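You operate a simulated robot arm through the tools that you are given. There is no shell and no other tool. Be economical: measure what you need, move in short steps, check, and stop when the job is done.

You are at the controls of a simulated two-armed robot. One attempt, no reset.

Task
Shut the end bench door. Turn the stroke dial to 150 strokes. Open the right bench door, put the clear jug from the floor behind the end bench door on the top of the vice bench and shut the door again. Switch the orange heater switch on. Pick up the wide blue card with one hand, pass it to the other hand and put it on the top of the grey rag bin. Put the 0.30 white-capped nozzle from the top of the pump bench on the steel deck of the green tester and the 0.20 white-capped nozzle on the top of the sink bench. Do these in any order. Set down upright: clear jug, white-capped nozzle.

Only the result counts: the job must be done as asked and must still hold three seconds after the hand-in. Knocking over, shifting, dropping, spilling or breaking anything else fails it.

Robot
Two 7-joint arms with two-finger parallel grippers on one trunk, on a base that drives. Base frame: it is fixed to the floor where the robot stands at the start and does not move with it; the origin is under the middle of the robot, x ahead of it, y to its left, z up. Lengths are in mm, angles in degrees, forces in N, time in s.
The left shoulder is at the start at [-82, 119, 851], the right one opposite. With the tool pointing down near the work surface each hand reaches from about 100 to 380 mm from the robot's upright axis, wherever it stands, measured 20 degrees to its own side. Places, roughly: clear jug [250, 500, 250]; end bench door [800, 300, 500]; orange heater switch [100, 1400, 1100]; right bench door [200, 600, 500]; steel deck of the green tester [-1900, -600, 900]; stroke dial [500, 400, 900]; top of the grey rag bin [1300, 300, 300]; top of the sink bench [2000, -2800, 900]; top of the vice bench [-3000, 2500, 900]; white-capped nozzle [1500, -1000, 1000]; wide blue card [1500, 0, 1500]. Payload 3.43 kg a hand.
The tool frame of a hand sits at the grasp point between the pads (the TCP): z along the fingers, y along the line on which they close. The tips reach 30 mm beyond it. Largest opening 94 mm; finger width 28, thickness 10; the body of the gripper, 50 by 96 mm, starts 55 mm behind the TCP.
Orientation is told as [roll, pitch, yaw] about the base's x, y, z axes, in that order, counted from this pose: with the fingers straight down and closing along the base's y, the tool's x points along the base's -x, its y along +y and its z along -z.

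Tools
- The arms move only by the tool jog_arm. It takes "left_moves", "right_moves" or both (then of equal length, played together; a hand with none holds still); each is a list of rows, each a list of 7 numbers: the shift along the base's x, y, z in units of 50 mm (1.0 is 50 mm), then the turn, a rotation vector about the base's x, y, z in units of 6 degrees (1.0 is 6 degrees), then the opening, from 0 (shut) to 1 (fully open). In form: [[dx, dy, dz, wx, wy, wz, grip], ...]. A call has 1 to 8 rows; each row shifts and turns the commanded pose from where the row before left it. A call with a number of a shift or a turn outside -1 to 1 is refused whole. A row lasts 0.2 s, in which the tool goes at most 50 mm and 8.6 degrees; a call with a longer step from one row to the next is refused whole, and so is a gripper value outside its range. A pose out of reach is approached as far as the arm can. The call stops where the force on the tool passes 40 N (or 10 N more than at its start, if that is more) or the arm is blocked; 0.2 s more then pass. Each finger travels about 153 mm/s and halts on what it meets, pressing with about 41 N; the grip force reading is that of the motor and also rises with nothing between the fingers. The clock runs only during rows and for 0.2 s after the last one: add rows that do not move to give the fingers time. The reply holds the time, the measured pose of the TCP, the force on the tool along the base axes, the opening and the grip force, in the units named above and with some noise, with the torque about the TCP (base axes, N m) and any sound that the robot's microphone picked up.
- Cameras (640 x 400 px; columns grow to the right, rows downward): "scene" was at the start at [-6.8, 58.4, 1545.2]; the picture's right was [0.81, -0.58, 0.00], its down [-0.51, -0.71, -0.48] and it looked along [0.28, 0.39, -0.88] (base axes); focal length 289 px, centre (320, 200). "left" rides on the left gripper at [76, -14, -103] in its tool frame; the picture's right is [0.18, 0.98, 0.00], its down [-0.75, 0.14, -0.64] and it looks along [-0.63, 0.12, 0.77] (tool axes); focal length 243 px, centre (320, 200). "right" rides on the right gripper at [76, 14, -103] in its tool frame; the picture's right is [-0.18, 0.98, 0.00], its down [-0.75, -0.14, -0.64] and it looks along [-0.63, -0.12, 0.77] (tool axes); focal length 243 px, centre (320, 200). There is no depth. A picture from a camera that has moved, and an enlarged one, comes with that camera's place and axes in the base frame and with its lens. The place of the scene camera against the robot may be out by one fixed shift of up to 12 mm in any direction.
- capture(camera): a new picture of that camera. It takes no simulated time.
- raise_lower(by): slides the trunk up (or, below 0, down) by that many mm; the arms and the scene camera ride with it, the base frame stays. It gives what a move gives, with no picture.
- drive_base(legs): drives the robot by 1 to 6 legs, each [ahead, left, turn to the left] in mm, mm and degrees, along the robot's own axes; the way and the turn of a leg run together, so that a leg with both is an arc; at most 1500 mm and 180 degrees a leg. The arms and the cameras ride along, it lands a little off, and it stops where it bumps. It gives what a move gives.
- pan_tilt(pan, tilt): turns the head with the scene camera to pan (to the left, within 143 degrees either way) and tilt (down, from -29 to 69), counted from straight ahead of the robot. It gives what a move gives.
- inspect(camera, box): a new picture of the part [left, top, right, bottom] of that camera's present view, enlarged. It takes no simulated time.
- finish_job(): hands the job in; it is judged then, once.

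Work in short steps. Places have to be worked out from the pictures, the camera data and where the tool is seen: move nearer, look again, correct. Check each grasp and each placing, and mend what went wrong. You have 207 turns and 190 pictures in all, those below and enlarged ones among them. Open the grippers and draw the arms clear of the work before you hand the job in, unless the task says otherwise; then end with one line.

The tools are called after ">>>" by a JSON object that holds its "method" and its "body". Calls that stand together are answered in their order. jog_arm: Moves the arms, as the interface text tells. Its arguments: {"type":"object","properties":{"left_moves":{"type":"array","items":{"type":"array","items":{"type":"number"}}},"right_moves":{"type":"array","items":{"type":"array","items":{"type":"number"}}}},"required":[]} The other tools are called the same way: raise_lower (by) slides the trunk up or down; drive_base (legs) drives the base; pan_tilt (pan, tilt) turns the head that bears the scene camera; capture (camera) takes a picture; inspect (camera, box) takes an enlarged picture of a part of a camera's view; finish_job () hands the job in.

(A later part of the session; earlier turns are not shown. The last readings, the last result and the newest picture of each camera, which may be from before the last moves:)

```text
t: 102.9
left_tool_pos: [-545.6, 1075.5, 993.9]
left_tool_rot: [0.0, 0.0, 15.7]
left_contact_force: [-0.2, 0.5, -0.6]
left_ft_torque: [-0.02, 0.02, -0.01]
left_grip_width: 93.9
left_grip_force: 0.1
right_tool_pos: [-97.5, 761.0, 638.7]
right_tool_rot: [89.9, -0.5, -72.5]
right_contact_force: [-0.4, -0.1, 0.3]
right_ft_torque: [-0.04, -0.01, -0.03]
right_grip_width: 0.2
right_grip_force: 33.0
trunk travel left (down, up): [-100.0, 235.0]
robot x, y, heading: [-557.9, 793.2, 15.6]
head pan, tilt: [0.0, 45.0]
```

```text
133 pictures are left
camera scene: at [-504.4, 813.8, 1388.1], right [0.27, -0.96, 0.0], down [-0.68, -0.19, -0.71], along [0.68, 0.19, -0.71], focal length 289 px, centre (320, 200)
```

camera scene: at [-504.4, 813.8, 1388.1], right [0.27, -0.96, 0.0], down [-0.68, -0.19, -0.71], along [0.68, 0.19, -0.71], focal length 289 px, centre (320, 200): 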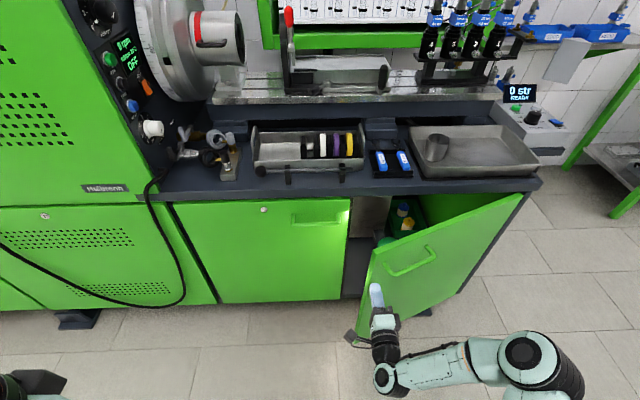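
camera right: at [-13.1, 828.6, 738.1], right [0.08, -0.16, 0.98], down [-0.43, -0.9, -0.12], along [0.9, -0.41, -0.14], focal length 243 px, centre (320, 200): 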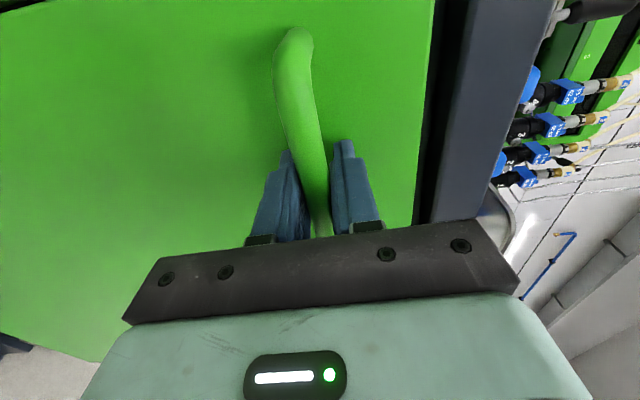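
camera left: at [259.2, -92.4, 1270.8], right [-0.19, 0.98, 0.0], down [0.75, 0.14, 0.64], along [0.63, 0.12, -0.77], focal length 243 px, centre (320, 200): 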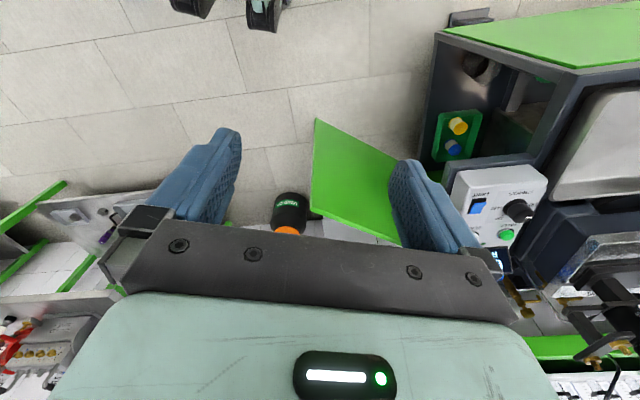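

The door edge is further left/forward (fwd≈180). I move left 60 mm and ahead 110 mm to get around the edge.

>>> {"method": "drive_base", "body": {"legs": [[0, 60, 0], [110, 0, 0]]}}

>>> {"method": "capture", "body": {"camera": "scene"}}

```text
t: 104.9
left_tool_pos: [-453.3, 1159.0, 993.8]
left_tool_rot: [0.0, 0.0, 15.6]
left_contact_force: [-0.5, 1.0, -0.5]
left_ft_torque: [0.01, 0.0, -0.03]
left_grip_width: 93.9
left_grip_force: 0.0
right_tool_pos: [-7.4, 846.1, 638.2]
right_tool_rot: [89.9, -0.6, -72.6]
right_contact_force: [0.8, -0.3, 0.1]
right_ft_torque: [-0.02, -0.02, 0.01]
right_grip_width: 0.1
right_grip_force: 32.5
trunk travel left (down, up): [-100.0, 235.0]
robot x, y, heading: [-469.4, 877.2, 15.5]
head pan, tilt: [0.0, 45.0]
```

```text
132 pictures are left
camera scene: at [-413.2, 899.4, 1388.1], right [0.27, -0.96, 0.0], down [-0.68, -0.19, -0.71], along [0.68, 0.19, -0.71], focal length 289 px, centre (320, 200)
```

scene: 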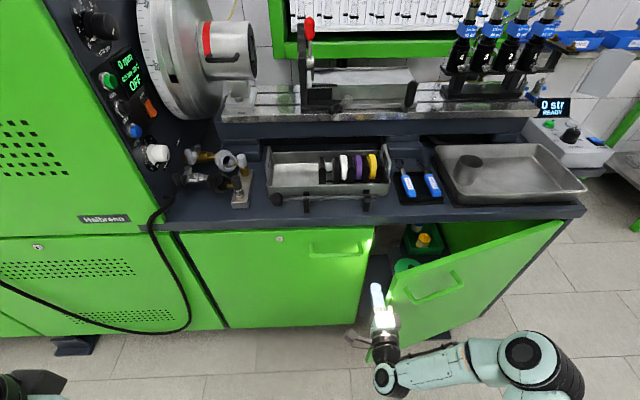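

The hand is now on the inner side of the free edge. I sweep right and back.

>>> {"method": "drive_base", "body": {"legs": [[-60, -110, 0], [-100, -80, 0], [-80, -100, 0]]}}

>>> {"method": "capture", "body": {"camera": "scene"}}

```text
t: 105.9
left_tool_pos: [-461.0, 1134.4, 993.6]
left_tool_rot: [0.0, 0.1, 15.6]
left_contact_force: [0.0, 0.5, -0.8]
left_ft_torque: [-0.05, 0.01, -0.02]
left_grip_width: 93.9
left_grip_force: 0.1
right_tool_pos: [-20.3, 833.4, 638.6]
right_tool_rot: [89.6, 0.3, -70.4]
right_contact_force: [0.0, 0.2, 0.1]
right_ft_torque: [-0.01, 0.04, 0.05]
right_grip_width: 0.1
right_grip_force: 33.0
trunk travel left (down, up): [-100.0, 235.0]
robot x, y, heading: [-476.1, 852.2, 15.6]
head pan, tilt: [0.0, 45.0]
stopped in leg 1: the force on the tool passed its limit at 52 N (the readings are from after the stop); the commanded pose is now the measured one
```

```text
131 pictures are left
camera scene: at [-420.7, 873.4, 1388.2], right [0.27, -0.96, 0.0], down [-0.68, -0.19, -0.71], along [0.68, 0.19, -0.71], focal length 289 px, centre (320, 200)
```

scene: 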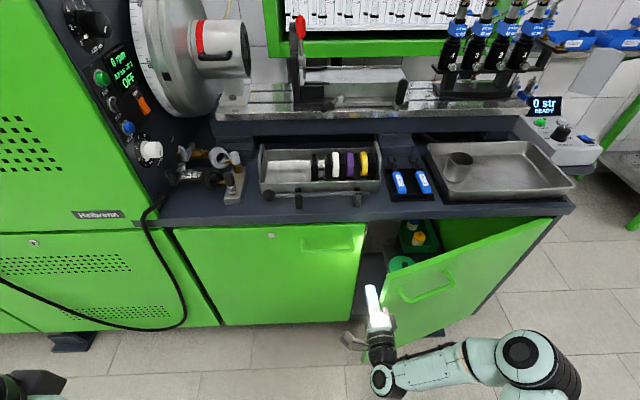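

Sideways push on the edge jams; I need to hook behind the inner face. I yaw the hand 54° to the right so the fist hooks behind the door.

>>> {"method": "jog_arm", "body": {"right_moves": [[-0.13, 0.5, 0, 0, 0, -1, 0], [-0.13, 0.5, 0, 0, 0, -1, 0], [0.3, 0.1, 0, 0, 0, -1, 0], [0.3, 0.1, 0, 0, 0, -1, 0], [0, 0, 0, 0, 0, -1, 0], [0, 0, 0, 0, 0, -1, 0], [0, 0, 0, 0, 0, -1, 0], [0, 0, 0, 0, 0, -1, 0]]}}

>>> {"method": "capture", "body": {"camera": "scene"}}

```text
t: 107.7
left_tool_pos: [-461.1, 1135.3, 994.0]
left_tool_rot: [0.0, 0.0, 15.5]
left_contact_force: [0.5, -0.4, 0.3]
left_ft_torque: [-0.01, 0.02, -0.02]
left_grip_width: 94.2
left_grip_force: 0.2
right_tool_pos: [-4.9, 894.1, 639.0]
right_tool_rot: [89.7, 0.3, -118.6]
right_contact_force: [-0.4, -0.5, -0.2]
right_ft_torque: [-0.02, -0.01, 0.01]
right_grip_width: 0.0
right_grip_force: 33.0
trunk travel left (down, up): [-100.0, 235.0]
robot x, y, heading: [-474.2, 852.0, 15.7]
head pan, tilt: [0.0, 45.0]
```

```text
130 pictures are left
camera scene: at [-420.6, 873.6, 1388.1], right [0.27, -0.96, 0.0], down [-0.68, -0.19, -0.71], along [0.68, 0.19, -0.71], focal length 289 px, centre (320, 200)
```

scene: 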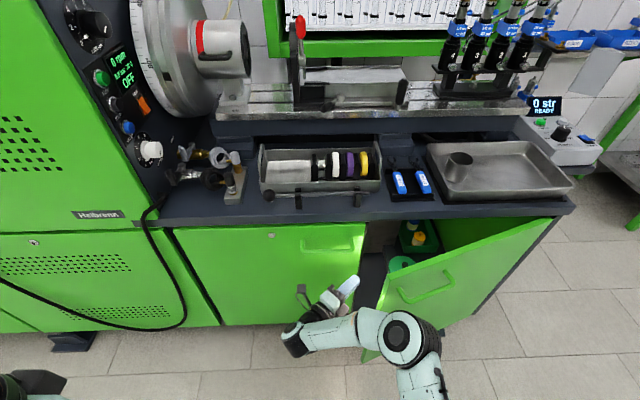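

The door has swung nearly closed again (edge ~90 mm out). I slip the fist behind the edge and pull back.

>>> {"method": "jog_arm", "body": {"right_moves": [[0.47, -0.55, 0, 0, 0, 0, 0], [0.47, -0.55, 0, 0, 0, 0, 0], [0.47, -0.55, 0, 0, 0, 0, 0], [-0.735, -0.26, 0, 0, 0, 0, 0], [-0.735, -0.28, 0, 0, 0, 0, 0], [-0.7, -0.36, 0, 0, 0, 0, 0]]}}

>>> {"method": "capture", "body": {"camera": "scene"}}

```text
t: 109.1
left_tool_pos: [-461.1, 1134.8, 994.0]
left_tool_rot: [-0.1, 0.0, 15.5]
left_contact_force: [-0.3, 0.3, 0.6]
left_ft_torque: [-0.03, 0.02, 0.01]
left_grip_width: 94.0
left_grip_force: 0.0
right_tool_pos: [-44.1, 762.0, 638.5]
right_tool_rot: [89.7, 0.2, -118.5]
right_contact_force: [-0.3, -0.2, 0.3]
right_ft_torque: [-0.01, -0.01, 0.02]
right_grip_width: 0.0
right_grip_force: 33.1
trunk travel left (down, up): [-100.0, 235.0]
robot x, y, heading: [-476.6, 851.8, 15.8]
head pan, tilt: [0.0, 45.0]
```

```text
129 pictures are left
camera scene: at [-421.0, 873.8, 1388.2], right [0.27, -0.96, 0.0], down [-0.68, -0.19, -0.71], along [0.68, 0.19, -0.71], focal length 289 px, centre (320, 200)
```

scene: 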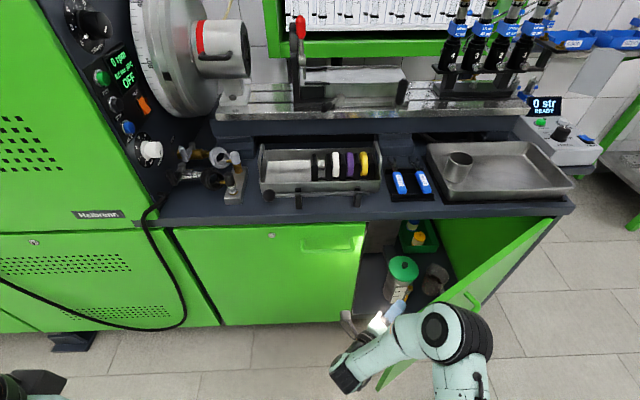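

It works. I continue the pull by driving back and right.

>>> {"method": "drive_base", "body": {"legs": [[-80, -80, 0], [-80, -110, 0], [-40, -120, 0]]}}

>>> {"method": "capture", "body": {"camera": "scene"}}

```text
t: 110.2
left_tool_pos: [-498.3, 1073.6, 993.6]
left_tool_rot: [0.1, 0.1, 15.8]
left_contact_force: [0.4, -0.3, -0.4]
left_ft_torque: [-0.01, 0.0, 0.01]
left_grip_width: 93.9
left_grip_force: 0.0
right_tool_pos: [-81.8, 707.6, 638.0]
right_tool_rot: [89.3, 0.4, -117.7]
right_contact_force: [-3.6, 2.3, 1.5]
right_ft_torque: [-0.11, -0.04, -0.15]
right_grip_width: 0.1
right_grip_force: 33.1
trunk travel left (down, up): [-100.0, 235.0]
robot x, y, heading: [-514.5, 789.9, 16.0]
head pan, tilt: [0.0, 45.0]
stopped in leg 1: the robot was blocked; the commanded pose is now the measured one
```

```text
128 pictures are left
camera scene: at [-457.6, 812.1, 1388.2], right [0.27, -0.96, 0.0], down [-0.68, -0.19, -0.71], along [0.68, 0.19, -0.71], focal length 289 px, centre (320, 200)
```

scene: 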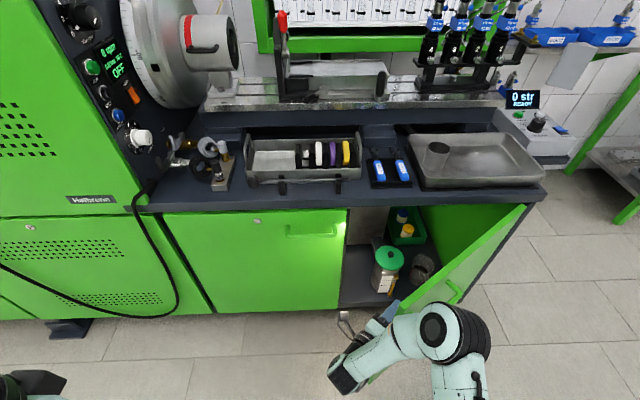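

The forearm straddles the door, so I disengage (left, back), raise the trunk and turn the hand downward so the arm passes above the door.

>>> {"method": "drive_base", "body": {"legs": [[20, 110, 0], [-220, 0, 0]]}}

>>> {"method": "raise_lower", "body": {"by": 230}}

>>> {"method": "jog_arm", "body": {"right_moves": [[0, 0, 0, 0.53, 0.97, 0, 0], [0, 0, 0, 0.53, 0.97, 0, 0], [0, 0, 0, 0.53, 0.97, 0, 0], [0, 0, 0, 0.53, 0.97, 0, 0], [0, 0, 0, 0.53, 0.97, 0, 0], [0, 0, 0, 0.53, 0.97, 0, 0], [0, 0, 0, 0.53, 0.97, 0, 0], [0, 0, 0, 0.53, 0.97, 0, 0]]}}

>>> {"method": "jog_arm", "body": {"right_moves": [[0, 0, 0, 0.53, 0.97, 0, 0], [0, 0, 0, 0.53, 0.97, 0, 0], [0, 0, 0, 0.53, 0.97, 0, 0], [0, 0, 0, 0.53, 0.97, 0, 0], [0, 0, 0, 0.53, 0.97, 0, 0], [0, 0, 0, 0.3, 0.6, 0, 0]]}}

>>> {"method": "capture", "body": {"camera": "scene"}}

```text
t: 113.1
left_tool_pos: [-716.8, 1124.9, 993.3]
left_tool_rot: [0.0, 0.1, 15.8]
left_contact_force: [0.1, 0.2, 0.1]
left_ft_torque: [-0.02, -0.01, 0.01]
left_grip_width: 94.1
left_grip_force: 0.0
right_tool_pos: [-301.2, 758.5, 637.7]
right_tool_rot: [89.4, 0.3, -117.8]
right_contact_force: [-0.4, 0.6, -0.9]
right_ft_torque: [0.01, 0.01, -0.01]
right_grip_width: 0.1
right_grip_force: 33.7
trunk travel left (down, up): [-100.0, 235.0]
robot x, y, heading: [-732.7, 840.0, 15.7]
head pan, tilt: [0.0, 45.0]
```

```text
t: 115.6
left_tool_pos: [-717.3, 1125.8, 1223.4]
left_tool_rot: [-0.1, 0.2, 15.8]
left_contact_force: [-0.2, 0.4, -0.8]
left_ft_torque: [0.01, -0.02, 0.0]
left_grip_width: 94.3
left_grip_force: 0.0
right_tool_pos: [-300.9, 758.6, 868.4]
right_tool_rot: [89.3, 0.3, -117.9]
right_contact_force: [-0.3, -0.2, 0.8]
right_ft_torque: [0.0, -0.01, 0.0]
right_grip_width: 0.1
right_grip_force: 32.7
trunk travel left (down, up): [-330.0, 5.0]
robot x, y, heading: [-731.2, 841.7, 15.5]
head pan, tilt: [0.0, 45.0]
```

```text
t: 117.4
left_tool_pos: [-716.4, 1125.5, 1222.9]
left_tool_rot: [0.0, 0.1, 15.6]
left_contact_force: [-0.5, -0.3, 0.5]
left_ft_torque: [-0.01, -0.01, 0.02]
left_grip_width: 94.0
left_grip_force: 0.0
right_tool_pos: [-299.4, 758.4, 867.9]
right_tool_rot: [36.2, 0.9, -118.4]
right_contact_force: [0.0, -0.3, -0.3]
right_ft_torque: [0.0, 0.01, 0.02]
right_grip_width: 0.0
right_grip_force: 32.4
trunk travel left (down, up): [-330.0, 5.0]
robot x, y, heading: [-730.0, 841.9, 15.8]
head pan, tilt: [0.0, 45.0]
```

```text
t: 118.8
left_tool_pos: [-715.9, 1125.4, 1223.0]
left_tool_rot: [0.0, 0.2, 15.7]
left_contact_force: [0.4, 0.2, -0.5]
left_ft_torque: [0.03, -0.01, 0.0]
left_grip_width: 94.0
left_grip_force: 0.1
right_tool_pos: [-300.2, 758.4, 868.3]
right_tool_rot: [-1.0, 0.7, -119.0]
right_contact_force: [0.3, -0.1, -0.1]
right_ft_torque: [0.0, -0.01, -0.01]
right_grip_width: 0.0
right_grip_force: 32.7
trunk travel left (down, up): [-330.0, 5.0]
robot x, y, heading: [-731.1, 842.1, 15.7]
head pan, tilt: [0.0, 45.0]
```

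```text
127 pictures are left
camera scene: at [-696.5, 858.1, 1625.0], right [0.27, -0.96, 0.0], down [-0.68, -0.19, -0.71], along [0.68, 0.19, -0.71], focal length 289 px, centre (320, 200)
```

scene: 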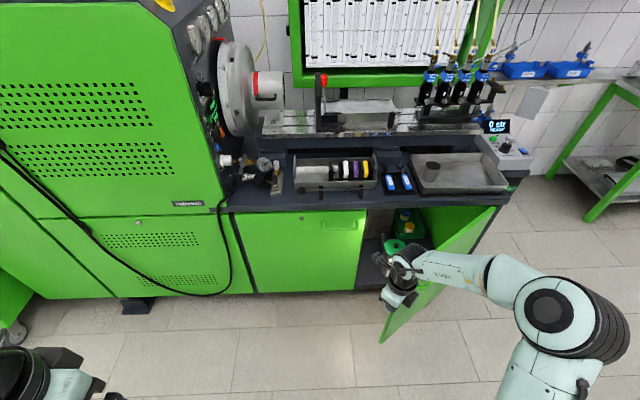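

Now all of the arm is above door level. I drive in, lower the fist just inside the door's free edge, then sweep.

>>> {"method": "drive_base", "body": {"legs": [[230, -50, 0]]}}

>>> {"method": "jog_arm", "body": {"right_moves": [[0, 0, -1, 0, 0, 0, 0], [0, 0, -1, 0, 0, 0, 0], [0, 0, -1, 0, 0, 0, 0], [0.27, -0.95, 0, 0, 0, 0, 0], [0.27, -0.95, 0, 0, 0, 0, 0]]}}

>>> {"method": "capture", "body": {"camera": "scene"}}

```text
t: 120.5
left_tool_pos: [-482.0, 1139.2, 1223.8]
left_tool_rot: [0.1, 0.3, 15.7]
left_contact_force: [0.2, -0.3, 0.1]
left_ft_torque: [-0.02, -0.04, 0.02]
left_grip_width: 94.1
left_grip_force: 0.1
right_tool_pos: [-65.9, 772.3, 867.1]
right_tool_rot: [-1.0, 0.7, -119.0]
right_contact_force: [-0.5, -0.1, 0.3]
right_ft_torque: [-0.03, 0.01, 0.01]
right_grip_width: 0.1
right_grip_force: 33.3
trunk travel left (down, up): [-330.0, 5.0]
robot x, y, heading: [-498.0, 859.6, 16.2]
head pan, tilt: [0.0, 45.0]
```

```text
t: 121.7
left_tool_pos: [-482.5, 1139.4, 1224.8]
left_tool_rot: [0.0, 0.1, 15.6]
left_contact_force: [-0.3, 0.1, 0.1]
left_ft_torque: [0.01, -0.03, 0.01]
left_grip_width: 93.8
left_grip_force: 0.0
right_tool_pos: [-39.0, 677.0, 716.0]
right_tool_rot: [-1.0, 0.9, -118.9]
right_contact_force: [0.2, -0.3, 0.0]
right_ft_torque: [0.0, 0.02, -0.01]
right_grip_width: 0.2
right_grip_force: 33.0
trunk travel left (down, up): [-330.0, 5.0]
robot x, y, heading: [-499.5, 857.9, 15.6]
head pan, tilt: [0.0, 45.0]
```

```text
126 pictures are left
camera scene: at [-462.3, 871.0, 1625.0], right [0.27, -0.96, 0.0], down [-0.68, -0.19, -0.71], along [0.68, 0.19, -0.71], focal length 289 px, centre (320, 200)
```

scene: 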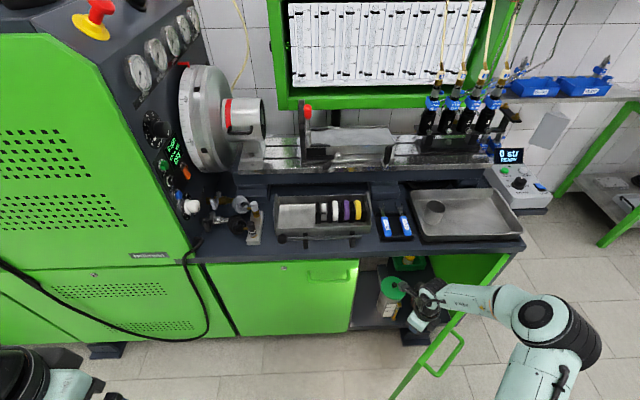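

The hand is inside. I sweep the door open by driving back/right.

>>> {"method": "drive_base", "body": {"legs": [[-100, -60, 0], [-65, -85, 0], [-55, -105, 0]]}}

>>> {"method": "capture", "body": {"camera": "scene"}}

```text
t: 125.2
left_tool_pos: [-628.5, 838.4, 1223.9]
left_tool_rot: [0.0, 0.1, 15.6]
left_contact_force: [-0.1, -0.4, 1.5]
left_ft_torque: [-0.01, 0.02, -0.01]
left_grip_width: 94.2
left_grip_force: 0.1
right_tool_pos: [-184.0, 376.5, 717.0]
right_tool_rot: [-1.0, 0.7, -119.1]
right_contact_force: [0.3, 0.1, 0.1]
right_ft_torque: [0.02, -0.01, 0.0]
right_grip_width: 0.3
right_grip_force: 33.1
trunk travel left (down, up): [-330.0, 5.0]
robot x, y, heading: [-644.0, 556.4, 15.7]
head pan, tilt: [0.0, 45.0]
```

```text
125 pictures are left
camera scene: at [-607.7, 571.3, 1625.1], right [0.27, -0.96, 0.0], down [-0.68, -0.19, -0.71], along [0.68, 0.19, -0.71], focal length 289 px, centre (320, 200)
```

scene: 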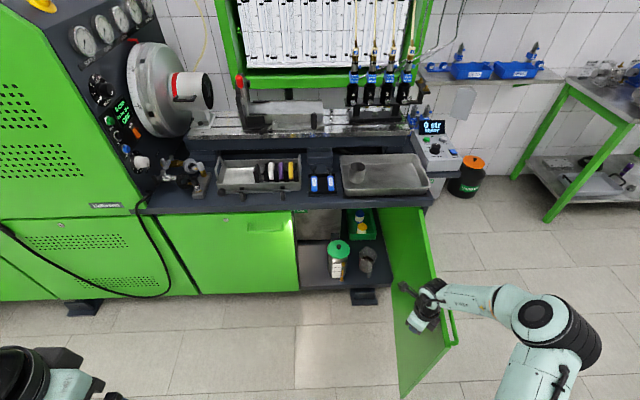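

Nearly 90° open. I push further to the right.

>>> {"method": "drive_base", "body": {"legs": [[0, -170, 0]]}}

>>> {"method": "drive_base", "body": {"legs": [[0, 200, 0]]}}

>>> {"method": "capture", "body": {"camera": "scene"}}

>>> {"method": "inspect", "body": {"camera": "scene", "box": [240, 190, 440, 330]}}

```text
t: 127.3
left_tool_pos: [-582.3, 677.8, 1224.0]
left_tool_rot: [0.0, 0.3, 15.5]
left_contact_force: [-0.2, 0.5, -0.5]
left_ft_torque: [-0.02, -0.01, -0.01]
left_grip_width: 94.1
left_grip_force: 0.1
right_tool_pos: [-138.9, 214.8, 716.5]
right_tool_rot: [-0.9, 0.6, -119.1]
right_contact_force: [0.4, 0.0, -0.6]
right_ft_torque: [0.02, 0.0, -0.01]
right_grip_width: 0.0
right_grip_force: 32.6
trunk travel left (down, up): [-330.0, 5.0]
robot x, y, heading: [-591.2, 394.6, 15.2]
head pan, tilt: [0.0, 45.0]
```

```text
t: 129.7
left_tool_pos: [-634.6, 870.1, 1222.9]
left_tool_rot: [0.0, 0.3, 15.4]
left_contact_force: [0.3, 1.2, 1.0]
left_ft_torque: [-0.05, -0.01, -0.01]
left_grip_width: 94.0
left_grip_force: 0.0
right_tool_pos: [-192.7, 408.3, 716.0]
right_tool_rot: [-1.0, 0.7, -119.3]
right_contact_force: [-0.4, 0.5, -0.1]
right_ft_torque: [0.01, -0.01, 0.03]
right_grip_width: 0.0
right_grip_force: 33.3
trunk travel left (down, up): [-330.0, 5.0]
robot x, y, heading: [-652.7, 587.1, 15.5]
head pan, tilt: [0.0, 45.0]
```

```text
124 pictures are left
camera scene: at [-616.1, 603.1, 1625.0], right [0.26, -0.96, 0.0], down [-0.68, -0.19, -0.71], along [0.68, 0.19, -0.71], focal length 289 px, centre (320, 200)
```

scene: 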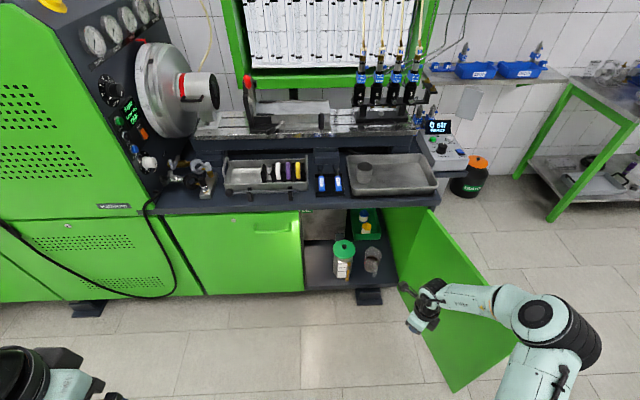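

```text
2.86 times, centred on (340, 260) of scene
camera zoom: at [-616.1, 603.1, 1625.0], right [0.26, -0.96, 0.0], down [-0.68, -0.19, -0.71], along [0.68, 0.19, -0.71], focal length 825 px, centre (263, 29)
```

zoom: 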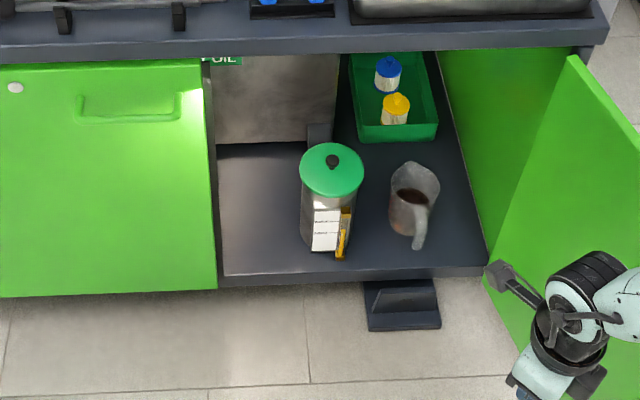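

Door is ~115° open; the jug stands at about fwd 430, lat 470 with its handle toward the front. I yaw the hand so that the camera will end up above, then pitch it forward.

>>> {"method": "jog_arm", "body": {"right_moves": [[0, 0, 0, 0, 0, -0.95, 1], [0, 0, 0, 0, 0, -0.95, 1], [0, 0, 0, 0, 0, -0.95, 1], [0, 0, 0, 0, 0, -0.95, 1], [0, 0, 0, 0, 0, -0.95, 1], [0, 0, 0, 0, 0, -0.95, 1], [0, 0, 0, 0, 0, -0.95, 1], [0, 0, 0, 0, 0, -0.95, 1]]}}

>>> {"method": "jog_arm", "body": {"right_moves": [[0, 0, 0, 0.265, -0.964, 0, 1], [0, 0, 0, 0.265, -0.964, 0, 1], [0, 0, 0, 0.265, -0.964, 0, 1], [0, 0, 0, 0.265, -0.964, 0, 1], [0, 0, 0, 0.265, -0.964, 0, 1], [0, 0, 0, 0.265, -0.964, 0, 1], [0, 0, 0, 0.265, -0.964, 0, 1], [0, 0, 0, 0.265, -0.964, 0, 1]]}}

>>> {"method": "jog_arm", "body": {"right_moves": [[0, 0, 0, 0.265, -0.964, 0, 1], [0, 0, 0, 0.265, -0.964, 0, 1], [0, 0, 0, 0.265, -0.964, 0, 1], [0, 0, 0, 0.265, -0.964, 0, 1], [0, 0, 0, 0.265, -0.964, 0, 1], [0, 0, 0, 0.265, -0.964, 0, 1]]}}

>>> {"method": "capture", "body": {"camera": "right"}}

```text
t: 131.4
left_tool_pos: [-634.2, 870.0, 1224.5]
left_tool_rot: [0.0, 0.2, 15.4]
left_contact_force: [0.5, 0.3, 0.8]
left_ft_torque: [-0.02, 0.03, 0.0]
left_grip_width: 94.1
left_grip_force: 0.0
right_tool_pos: [-192.7, 407.4, 715.8]
right_tool_rot: [-1.0, 0.7, -165.0]
right_contact_force: [0.4, 0.4, 0.1]
right_ft_torque: [-0.02, 0.0, -0.02]
right_grip_width: 93.9
right_grip_force: 0.0
trunk travel left (down, up): [-330.0, 5.0]
robot x, y, heading: [-652.1, 587.2, 15.3]
head pan, tilt: [0.0, 45.0]
```

```text
t: 133.2
left_tool_pos: [-633.9, 869.3, 1223.1]
left_tool_rot: [0.1, 0.2, 15.3]
left_contact_force: [0.0, -0.4, 0.1]
left_ft_torque: [0.01, -0.01, -0.02]
left_grip_width: 93.8
left_grip_force: 0.0
right_tool_pos: [-194.2, 406.3, 716.4]
right_tool_rot: [-1.3, 48.8, -165.0]
right_contact_force: [0.1, 0.0, 0.2]
right_ft_torque: [0.01, -0.01, 0.02]
right_grip_width: 93.8
right_grip_force: 0.0
trunk travel left (down, up): [-330.0, 5.0]
robot x, y, heading: [-650.2, 587.7, 15.2]
head pan, tilt: [0.0, 45.0]
```

```text
t: 134.7
left_tool_pos: [-635.3, 870.0, 1224.9]
left_tool_rot: [0.0, 0.2, 15.4]
left_contact_force: [0.0, 0.4, 1.0]
left_ft_torque: [-0.03, 0.0, -0.01]
left_grip_width: 94.0
left_grip_force: 0.0
right_tool_pos: [-191.9, 406.7, 716.8]
right_tool_rot: [-3.5, 84.7, -167.3]
right_contact_force: [-1.3, -0.1, 0.9]
right_ft_torque: [0.0, -0.02, 0.03]
right_grip_width: 93.8
right_grip_force: 0.1
trunk travel left (down, up): [-330.0, 5.0]
robot x, y, heading: [-654.0, 585.0, 15.4]
head pan, tilt: [0.0, 45.0]
```

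```text
122 pictures are left
camera right: at [-278.6, 366.1, 802.3], right [0.26, -0.95, -0.19], down [-0.72, -0.06, -0.69], along [0.64, 0.32, -0.7], focal length 243 px, centre (320, 200)
```

right: 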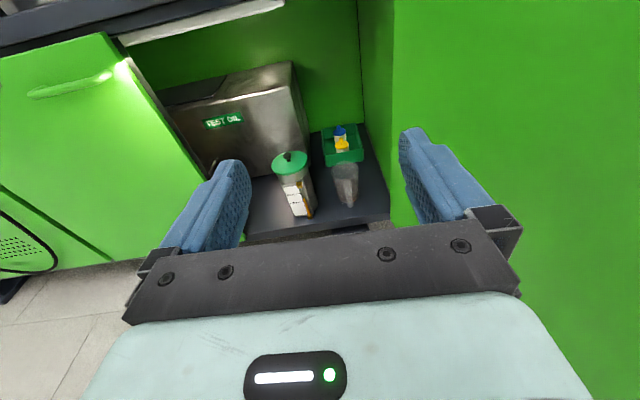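

Great view of the jug. I lower the trunk fully, drop the hand, and drive closer.

>>> {"method": "raise_lower", "body": {"by": -325}}

>>> {"method": "jog_arm", "body": {"right_moves": [[0, 0, -1, 0, 0, 0, 1], [0, 0, -0.6, 0, 0, 0, 1]]}}

>>> {"method": "drive_base", "body": {"legs": [[240, 0, 0]]}}

>>> {"method": "capture", "body": {"camera": "right"}}

>>> {"method": "capture", "body": {"camera": "scene"}}

```text
t: 137.9
left_tool_pos: [-633.7, 869.4, 897.3]
left_tool_rot: [0.0, 0.1, 15.5]
left_contact_force: [-0.2, -0.5, 0.0]
left_ft_torque: [-0.02, 0.02, -0.01]
left_grip_width: 94.1
left_grip_force: 0.1
right_tool_pos: [-193.2, 407.2, 391.5]
right_tool_rot: [-3.8, 84.6, -167.3]
right_contact_force: [-0.7, -0.5, 0.5]
right_ft_torque: [-0.01, 0.04, 0.01]
right_grip_width: 93.8
right_grip_force: 0.0
trunk travel left (down, up): [-5.0, 330.0]
robot x, y, heading: [-649.9, 589.0, 15.1]
head pan, tilt: [0.0, 45.0]
```

```text
t: 138.5
left_tool_pos: [-634.3, 870.1, 898.2]
left_tool_rot: [0.0, 0.2, 15.3]
left_contact_force: [0.6, -0.8, 0.3]
left_ft_torque: [0.03, 0.0, -0.01]
left_grip_width: 94.1
left_grip_force: 0.1
right_tool_pos: [-192.7, 406.8, 311.2]
right_tool_rot: [-4.2, 84.7, -167.7]
right_contact_force: [0.2, 0.3, 0.4]
right_ft_torque: [0.02, 0.0, 0.01]
right_grip_width: 93.9
right_grip_force: 0.1
trunk travel left (down, up): [-5.0, 330.0]
robot x, y, heading: [-649.8, 589.7, 15.5]
head pan, tilt: [0.0, 45.0]
```

```text
t: 140.2
left_tool_pos: [-405.4, 932.6, 898.2]
left_tool_rot: [-0.1, 0.3, 15.2]
left_contact_force: [0.3, 0.3, -0.3]
left_ft_torque: [-0.04, -0.02, 0.01]
left_grip_width: 94.3
left_grip_force: 0.0
right_tool_pos: [36.3, 468.1, 311.5]
right_tool_rot: [-3.8, 84.7, -167.6]
right_contact_force: [-0.4, -0.2, 0.1]
right_ft_torque: [0.05, 0.01, -0.03]
right_grip_width: 93.9
right_grip_force: 0.1
trunk travel left (down, up): [-5.0, 330.0]
robot x, y, heading: [-425.8, 652.5, 15.1]
head pan, tilt: [0.0, 45.0]
```

```text
121 pictures are left
camera right: at [-50.0, 427.5, 398.1], right [0.26, -0.95, -0.19], down [-0.72, -0.06, -0.69], along [0.64, 0.31, -0.7], focal length 243 px, centre (320, 200)
```

right: 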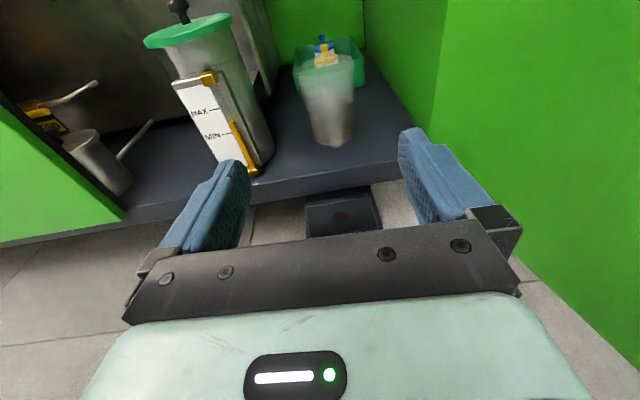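

```text
120 pictures are left
camera scene: at [-339.5, 678.2, 1292.2], right [0.26, -0.97, 0.0], down [-0.68, -0.18, -0.71], along [0.68, 0.18, -0.71], focal length 289 px, centre (320, 200)
```

scene: 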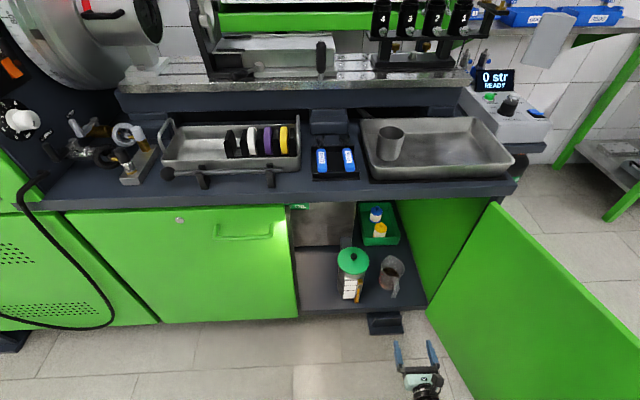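

>>> {"method": "inspect", "body": {"camera": "right", "box": [240, 30, 420, 165]}}

>>> {"method": "inspect", "body": {"camera": "scene", "box": [310, 220, 450, 325]}}

```text
2.96 times, centred on (330, 98) of right
camera zoom: at [-50.0, 427.5, 398.1], right [0.26, -0.95, -0.19], down [-0.72, -0.06, -0.69], along [0.64, 0.31, -0.7], focal length 719 px, centre (290, 504)
```

zoom: 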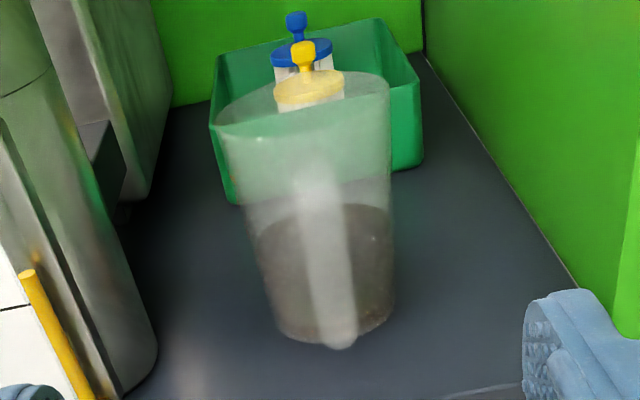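

```text
3.81 times, centred on (380, 272) of scene
camera zoom: at [-339.5, 678.2, 1292.2], right [0.26, -0.97, 0.0], down [-0.68, -0.18, -0.71], along [0.68, 0.18, -0.71], focal length 1100 px, centre (91, -76)
```

zoom: 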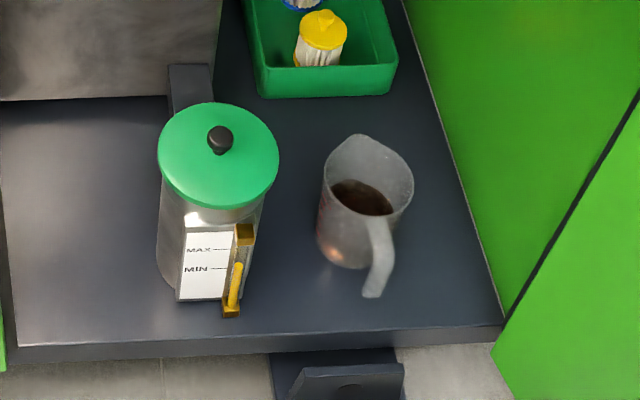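

The jug holds brown liquid; its handle faces me with mid at about (287,531,~220), jug axis fwd≈487, bottom z≈140. I lower the hand to z≈215 and approach.

>>> {"method": "jog_arm", "body": {"right_moves": [[0.03, -0.1, -0.95, 0, 0, 0, 1], [0, 0, -0.95, 0, 0, 0, 1]]}}

>>> {"method": "drive_base", "body": {"legs": [[160, 0, 0]]}}

>>> {"method": "capture", "body": {"camera": "right"}}

>>> {"method": "capture", "body": {"camera": "scene"}}

```text
t: 140.8
left_tool_pos: [-405.8, 931.1, 897.4]
left_tool_rot: [0.0, 0.3, 15.2]
left_contact_force: [-0.5, 0.4, -0.6]
left_ft_torque: [-0.02, -0.01, 0.03]
left_grip_width: 93.9
left_grip_force: 0.0
right_tool_pos: [35.7, 463.1, 214.4]
right_tool_rot: [-4.1, 84.7, -167.9]
right_contact_force: [-0.9, -0.1, 0.9]
right_ft_torque: [-0.02, 0.01, -0.02]
right_grip_width: 94.1
right_grip_force: 0.0
trunk travel left (down, up): [-5.0, 330.0]
robot x, y, heading: [-420.2, 650.3, 15.1]
head pan, tilt: [0.0, 45.0]
```

```text
t: 142.2
left_tool_pos: [-252.0, 974.6, 897.8]
left_tool_rot: [0.1, 0.2, 15.2]
left_contact_force: [0.0, -0.3, -0.2]
left_ft_torque: [-0.01, -0.02, 0.02]
left_grip_width: 94.0
left_grip_force: 0.0
right_tool_pos: [189.9, 506.4, 215.3]
right_tool_rot: [-3.7, 84.6, -167.5]
right_contact_force: [-0.5, -0.1, 0.3]
right_ft_torque: [0.02, -0.01, -0.02]
right_grip_width: 94.4
right_grip_force: 0.0
trunk travel left (down, up): [-5.0, 330.0]
robot x, y, heading: [-273.4, 693.5, 15.4]
head pan, tilt: [0.0, 45.0]
```

```text
117 pictures are left
camera right: at [103.8, 465.2, 302.3], right [0.26, -0.95, -0.19], down [-0.72, -0.06, -0.69], along [0.64, 0.31, -0.7], focal length 243 px, centre (320, 200)
```

right: 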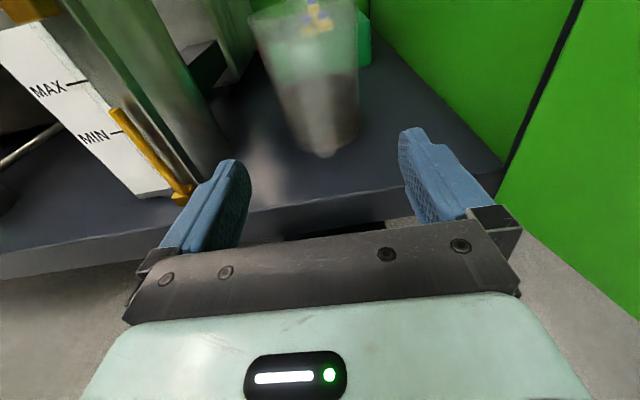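

```text
116 pictures are left
camera scene: at [-185.8, 719.9, 1292.2], right [0.26, -0.96, 0.0], down [-0.68, -0.19, -0.71], along [0.68, 0.19, -0.71], focal length 289 px, centre (320, 200)
```

scene: 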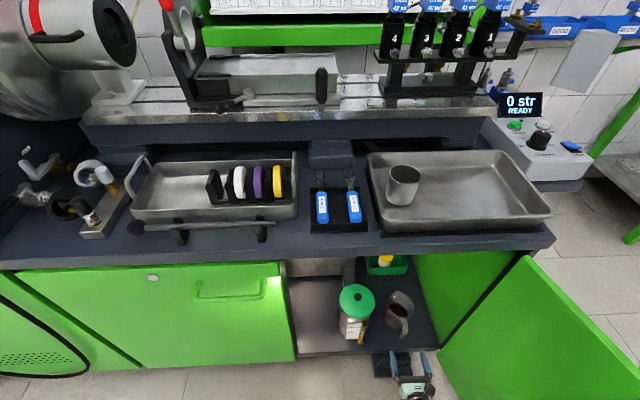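

Aligned. I narrow to 60 mm and advance 85 mm.

>>> {"method": "jog_arm", "body": {"right_moves": [[0.82, 0.2, 0, 0, 0, 0, 0.65], [0.82, 0.22, 0, 0, 0, 0, 0.65]]}}

>>> {"method": "capture", "body": {"camera": "right"}}

>>> {"method": "inspect", "body": {"camera": "scene", "box": [330, 270, 470, 375]}}

```text
t: 142.8
left_tool_pos: [-252.0, 974.2, 897.4]
left_tool_rot: [0.0, 0.1, 15.3]
left_contact_force: [-0.5, -0.4, -0.2]
left_ft_torque: [0.0, 0.01, 0.05]
left_grip_width: 93.9
left_grip_force: 0.1
right_tool_pos: [272.5, 523.7, 215.4]
right_tool_rot: [-2.8, 84.4, -166.6]
right_contact_force: [0.4, 0.1, 0.1]
right_ft_torque: [-0.01, 0.01, 0.0]
right_grip_width: 60.9
right_grip_force: 0.1
trunk travel left (down, up): [-5.0, 330.0]
robot x, y, heading: [-266.5, 693.1, 15.4]
head pan, tilt: [0.0, 45.0]
```

```text
115 pictures are left
camera right: at [186.6, 484.5, 301.5], right [0.25, -0.95, -0.19], down [-0.72, -0.06, -0.69], along [0.64, 0.31, -0.7], focal length 243 px, centre (320, 200)
```

right: 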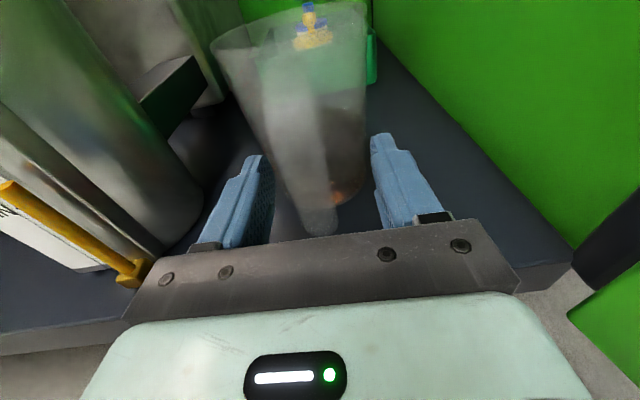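

```text
3.81 times, centred on (400, 322) of scene
camera zoom: at [-186.3, 719.8, 1292.2], right [0.26, -0.96, 0.0], down [-0.68, -0.19, -0.71], along [0.68, 0.19, -0.71], focal length 1100 px, centre (15, -267)
```

zoom: 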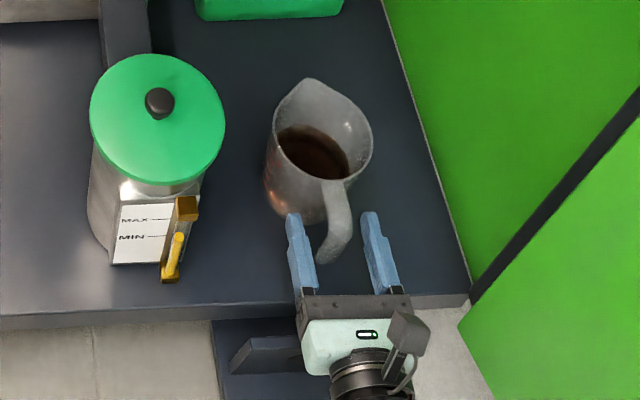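

The handle lies between the fingers. I close.

>>> {"method": "jog_arm", "body": {"right_moves": [[0.1, 0.03, 0, 0, 0, 0, 0.65], [0, 0, 0, 0, 0, 0, 0], [0, 0, 0, 0, 0, 0, 0], [0, 0, 0, 0, 0, 0, 0]]}}

>>> {"method": "capture", "body": {"camera": "right"}}

>>> {"method": "inspect", "body": {"camera": "scene", "box": [330, 270, 470, 375]}}

```text
t: 143.8
left_tool_pos: [-251.6, 974.3, 900.0]
left_tool_rot: [0.0, 0.1, 15.2]
left_contact_force: [0.2, -0.2, 0.9]
left_ft_torque: [0.01, -0.01, -0.01]
left_grip_width: 94.4
left_grip_force: 0.1
right_tool_pos: [273.6, 524.9, 215.3]
right_tool_rot: [-2.8, 84.4, -166.7]
right_contact_force: [-0.2, 0.8, 0.1]
right_ft_torque: [-0.04, -0.1, 0.06]
right_grip_width: 26.5
right_grip_force: 41.1
right hand out of reach, approached as far as the arm can: row 1
trunk travel left (down, up): [-5.0, 330.0]
robot x, y, heading: [-269.8, 695.0, 15.4]
head pan, tilt: [0.0, 45.0]
```

```text
113 pictures are left
camera right: at [186.5, 485.3, 301.4], right [0.26, -0.95, -0.19], down [-0.72, -0.06, -0.69], along [0.64, 0.31, -0.7], focal length 243 px, centre (320, 200)
```

right: 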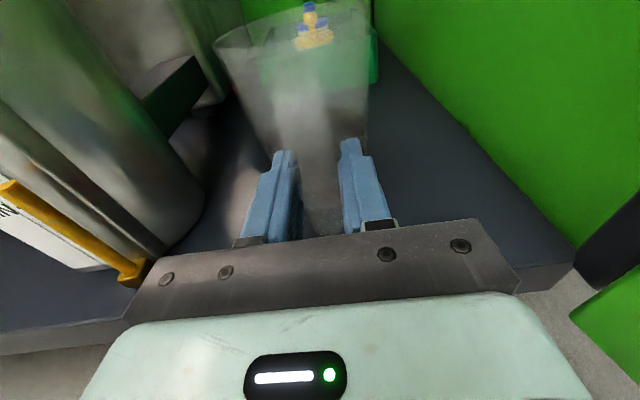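

```text
3.81 times, centred on (400, 322) of scene
camera zoom: at [-186.0, 719.9, 1292.2], right [0.26, -0.96, 0.0], down [-0.68, -0.19, -0.71], along [0.68, 0.19, -0.71], focal length 1100 px, centre (15, -267)
```

zoom: 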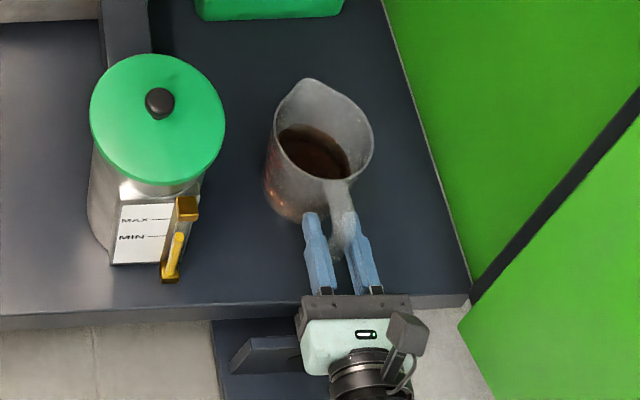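

Handle gripped (26.5 mm). I lift 15 mm gently and check.

>>> {"method": "jog_arm", "body": {"right_moves": [[0, 0, 0.1, 0, 0, 0, 0], [0, 0, 0.1, 0, 0, 0, 0], [0, 0, 0.1, 0, 0, 0, 0], [0, 0, 0, 0, 0, 0, 0]]}}

>>> {"method": "inspect", "body": {"camera": "scene", "box": [330, 270, 470, 375]}}

>>> {"method": "capture", "body": {"camera": "right"}}

```text
t: 144.8
left_tool_pos: [-251.5, 974.6, 898.5]
left_tool_rot: [0.1, 0.3, 15.3]
left_contact_force: [0.8, -0.6, 0.1]
left_ft_torque: [0.0, -0.03, 0.0]
left_grip_width: 94.0
left_grip_force: 0.1
right_tool_pos: [271.6, 526.2, 230.0]
right_tool_rot: [-3.7, 84.6, -167.4]
right_contact_force: [0.2, -0.2, -2.7]
right_ft_torque: [-0.12, 0.28, -0.02]
right_grip_width: 26.7
right_grip_force: 41.5
trunk travel left (down, up): [-5.0, 330.0]
robot x, y, heading: [-267.0, 695.0, 15.1]
head pan, tilt: [0.0, 45.0]
```

```text
3.81 times, centred on (400, 322) of scene
camera zoom: at [-185.7, 719.8, 1292.2], right [0.26, -0.96, 0.0], down [-0.68, -0.19, -0.71], along [0.68, 0.19, -0.71], focal length 1100 px, centre (15, -267)
```

zoom: 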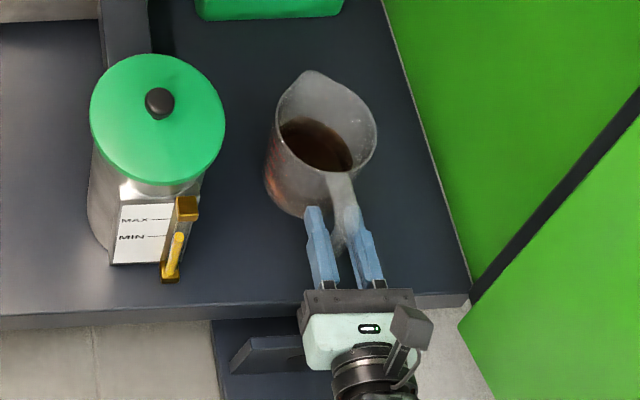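

```text
110 pictures are left
camera right: at [186.3, 485.9, 316.6], right [0.26, -0.95, -0.19], down [-0.72, -0.06, -0.69], along [0.64, 0.31, -0.7], focal length 243 px, centre (320, 200)
```

right: 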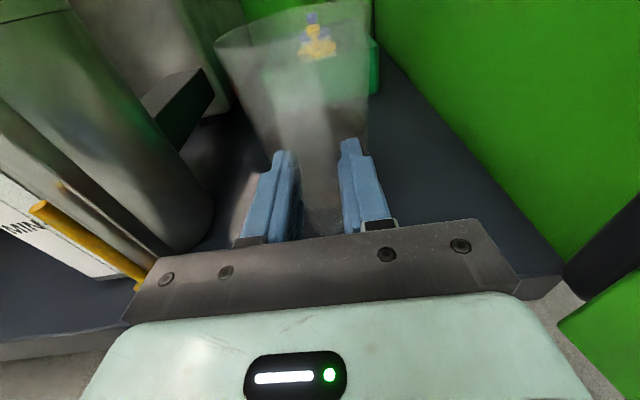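

The jug hangs level. I lift a bit more and drive straight back out.

>>> {"method": "jog_arm", "body": {"right_moves": [[0, 0, 0.2, 0, 0, 0, 0], [0, 0, 0.2, 0, 0, 0, 0], [0, 0, 0, 0, 0, 0, 0]]}}

>>> {"method": "drive_base", "body": {"legs": [[-250, 0, 0], [-250, 0, 0]]}}

>>> {"method": "capture", "body": {"camera": "scene"}}

>>> {"method": "capture", "body": {"camera": "right"}}

```text
t: 145.6
left_tool_pos: [-251.9, 974.0, 897.3]
left_tool_rot: [0.0, 0.3, 15.1]
left_contact_force: [0.2, -0.1, -0.1]
left_ft_torque: [0.01, -0.01, -0.02]
left_grip_width: 93.9
left_grip_force: 0.0
right_tool_pos: [273.2, 525.2, 252.0]
right_tool_rot: [-3.6, 84.6, -167.3]
right_contact_force: [-0.2, 0.6, -2.9]
right_ft_torque: [-0.13, 0.26, 0.0]
right_grip_width: 26.4
right_grip_force: 41.3
trunk travel left (down, up): [-5.0, 330.0]
robot x, y, heading: [-267.0, 690.9, 15.2]
head pan, tilt: [0.0, 45.0]
```

```text
t: 148.9
left_tool_pos: [-732.7, 843.6, 900.3]
left_tool_rot: [0.0, 0.1, 15.2]
left_contact_force: [0.0, 0.4, -0.5]
left_ft_torque: [0.01, -0.01, -0.01]
left_grip_width: 93.9
left_grip_force: 0.0
right_tool_pos: [-208.3, 393.8, 250.5]
right_tool_rot: [-3.8, 84.7, -167.7]
right_contact_force: [0.7, 0.2, -2.5]
right_ft_torque: [-0.12, 0.27, -0.01]
right_grip_width: 26.3
right_grip_force: 40.4
trunk travel left (down, up): [-5.0, 330.0]
robot x, y, heading: [-746.3, 562.9, 15.2]
head pan, tilt: [0.0, 45.0]
```

```text
109 pictures are left
camera scene: at [-666.5, 588.8, 1292.2], right [0.26, -0.97, 0.0], down [-0.68, -0.18, -0.71], along [0.68, 0.18, -0.71], focal length 289 px, centre (320, 200)
```

scene: 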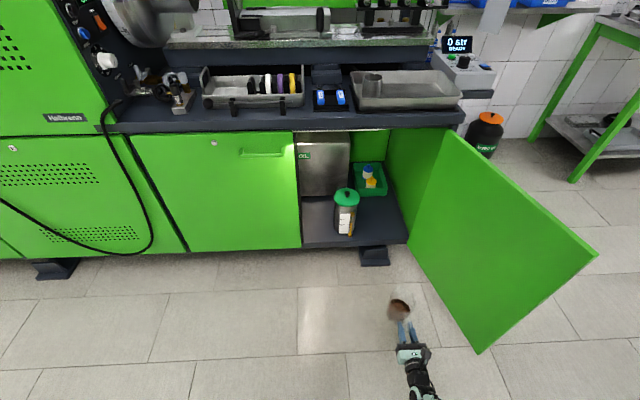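

```text
108 pictures are left
camera right: at [-293.9, 353.9, 337.3], right [0.26, -0.95, -0.19], down [-0.72, -0.06, -0.69], along [0.64, 0.31, -0.7], focal length 243 px, centre (320, 200)
```

right: 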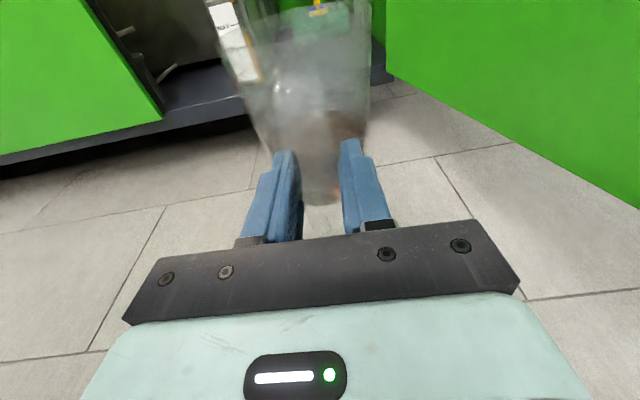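

Jug is out. I raise the trunk and hand to carrying height, then turn and drive toward the vice bench.

>>> {"method": "raise_lower", "body": {"by": 325}}

>>> {"method": "jog_arm", "body": {"right_moves": [[0, 0, 0.9, 0, 0, 0, 0], [0, 0, 0.9, 0, 0, 0, 0], [0, 0, 0.9, 0, 0, 0, 0], [0, 0, 0.9, 0, 0, 0, 0], [0, 0, 0.9, 0, 0, 0, 0], [0, 0, 0.9, 0, 0, 0, 0], [0, 0, 0.9, 0, 0, 0, 0], [0, 0, 0.9, 0, 0, 0, 0]]}}

>>> {"method": "capture", "body": {"camera": "right"}}

>>> {"method": "drive_base", "body": {"legs": [[0, 0, 90], [1000, 500, 0]]}}

>>> {"method": "pan_tilt", "body": {"pan": 60, "tilt": 20}}

>>> {"method": "capture", "body": {"camera": "scene"}}

```text
t: 152.1
left_tool_pos: [-731.8, 842.4, 1223.1]
left_tool_rot: [0.0, 0.3, 15.1]
left_contact_force: [-0.7, 0.0, 0.8]
left_ft_torque: [-0.03, -0.02, 0.0]
left_grip_width: 93.9
left_grip_force: 0.0
right_tool_pos: [-208.2, 393.3, 575.6]
right_tool_rot: [-3.9, 84.6, -167.8]
right_contact_force: [0.2, -0.5, -3.4]
right_ft_torque: [-0.06, 0.29, 0.0]
right_grip_width: 26.0
right_grip_force: 40.5
trunk travel left (down, up): [-330.0, 5.0]
robot x, y, heading: [-749.0, 556.1, 14.9]
head pan, tilt: [0.0, 45.0]
```

```text
t: 153.9
left_tool_pos: [-732.8, 843.1, 1223.7]
left_tool_rot: [0.0, 0.1, 15.1]
left_contact_force: [0.5, 0.1, 0.0]
left_ft_torque: [-0.02, -0.01, -0.01]
left_grip_width: 94.0
left_grip_force: 0.1
right_tool_pos: [-205.6, 393.6, 934.8]
right_tool_rot: [-3.4, 84.6, -167.2]
right_contact_force: [0.7, 0.3, -4.2]
right_ft_torque: [-0.07, 0.28, 0.01]
right_grip_width: 26.1
right_grip_force: 40.9
trunk travel left (down, up): [-330.0, 5.0]
robot x, y, heading: [-747.4, 565.8, 14.9]
head pan, tilt: [0.0, 45.0]
```

```text
107 pictures are left
camera right: at [-291.7, 353.6, 1021.5], right [0.26, -0.95, -0.19], down [-0.72, -0.06, -0.69], along [0.64, 0.31, -0.7], focal length 243 px, centre (320, 200)
```

right: 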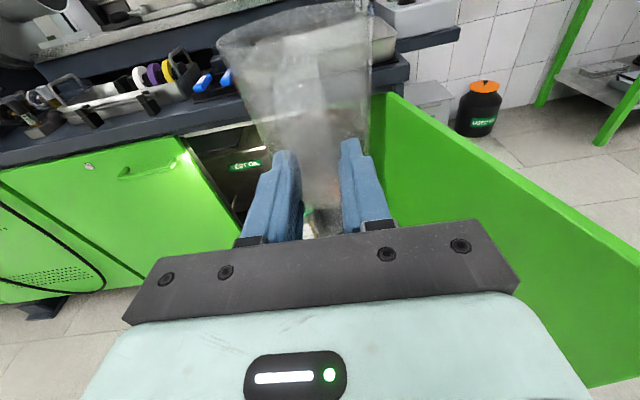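

```text
t: 163.4
left_tool_pos: [-1765.2, 1421.9, 1224.3]
left_tool_rot: [0.0, 0.2, 103.9]
left_contact_force: [0.4, -0.7, -0.3]
left_ft_torque: [0.02, 0.01, -0.02]
left_grip_width: 94.1
left_grip_force: 0.1
right_tool_pos: [-1304.6, 1938.7, 934.1]
right_tool_rot: [-3.8, 84.6, -78.9]
right_contact_force: [0.7, 0.7, -4.1]
right_ft_torque: [-0.3, -0.09, 0.01]
right_grip_width: 26.3
right_grip_force: 41.2
trunk travel left (down, up): [-330.0, 5.0]
robot x, y, heading: [-1482.9, 1398.0, 103.7]
head pan, tilt: [0.0, 45.0]
```

```text
t: 164.7
left_tool_pos: [-1765.3, 1421.8, 1223.4]
left_tool_rot: [-0.1, 0.1, 103.9]
left_contact_force: [-0.6, -0.7, -0.8]
left_ft_torque: [0.06, 0.04, 0.02]
left_grip_width: 93.9
left_grip_force: 0.0
right_tool_pos: [-1304.5, 1939.3, 935.1]
right_tool_rot: [-3.8, 84.6, -78.9]
right_contact_force: [-0.2, 0.5, -3.8]
right_ft_torque: [-0.29, -0.09, -0.02]
right_grip_width: 26.3
right_grip_force: 40.8
trunk travel left (down, up): [-330.0, 5.0]
robot x, y, heading: [-1484.8, 1397.9, 103.9]
head pan, tilt: [60.0, 20.0]
```

```text
106 pictures are left
camera scene: at [-1563.1, 1386.5, 1663.7], right [0.28, 0.96, 0.0], down [0.33, -0.1, -0.94], along [-0.9, 0.26, -0.34], focal length 289 px, centre (320, 200)
```

scene: 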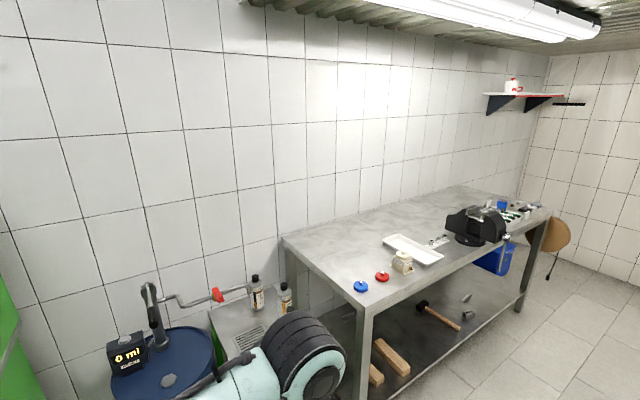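

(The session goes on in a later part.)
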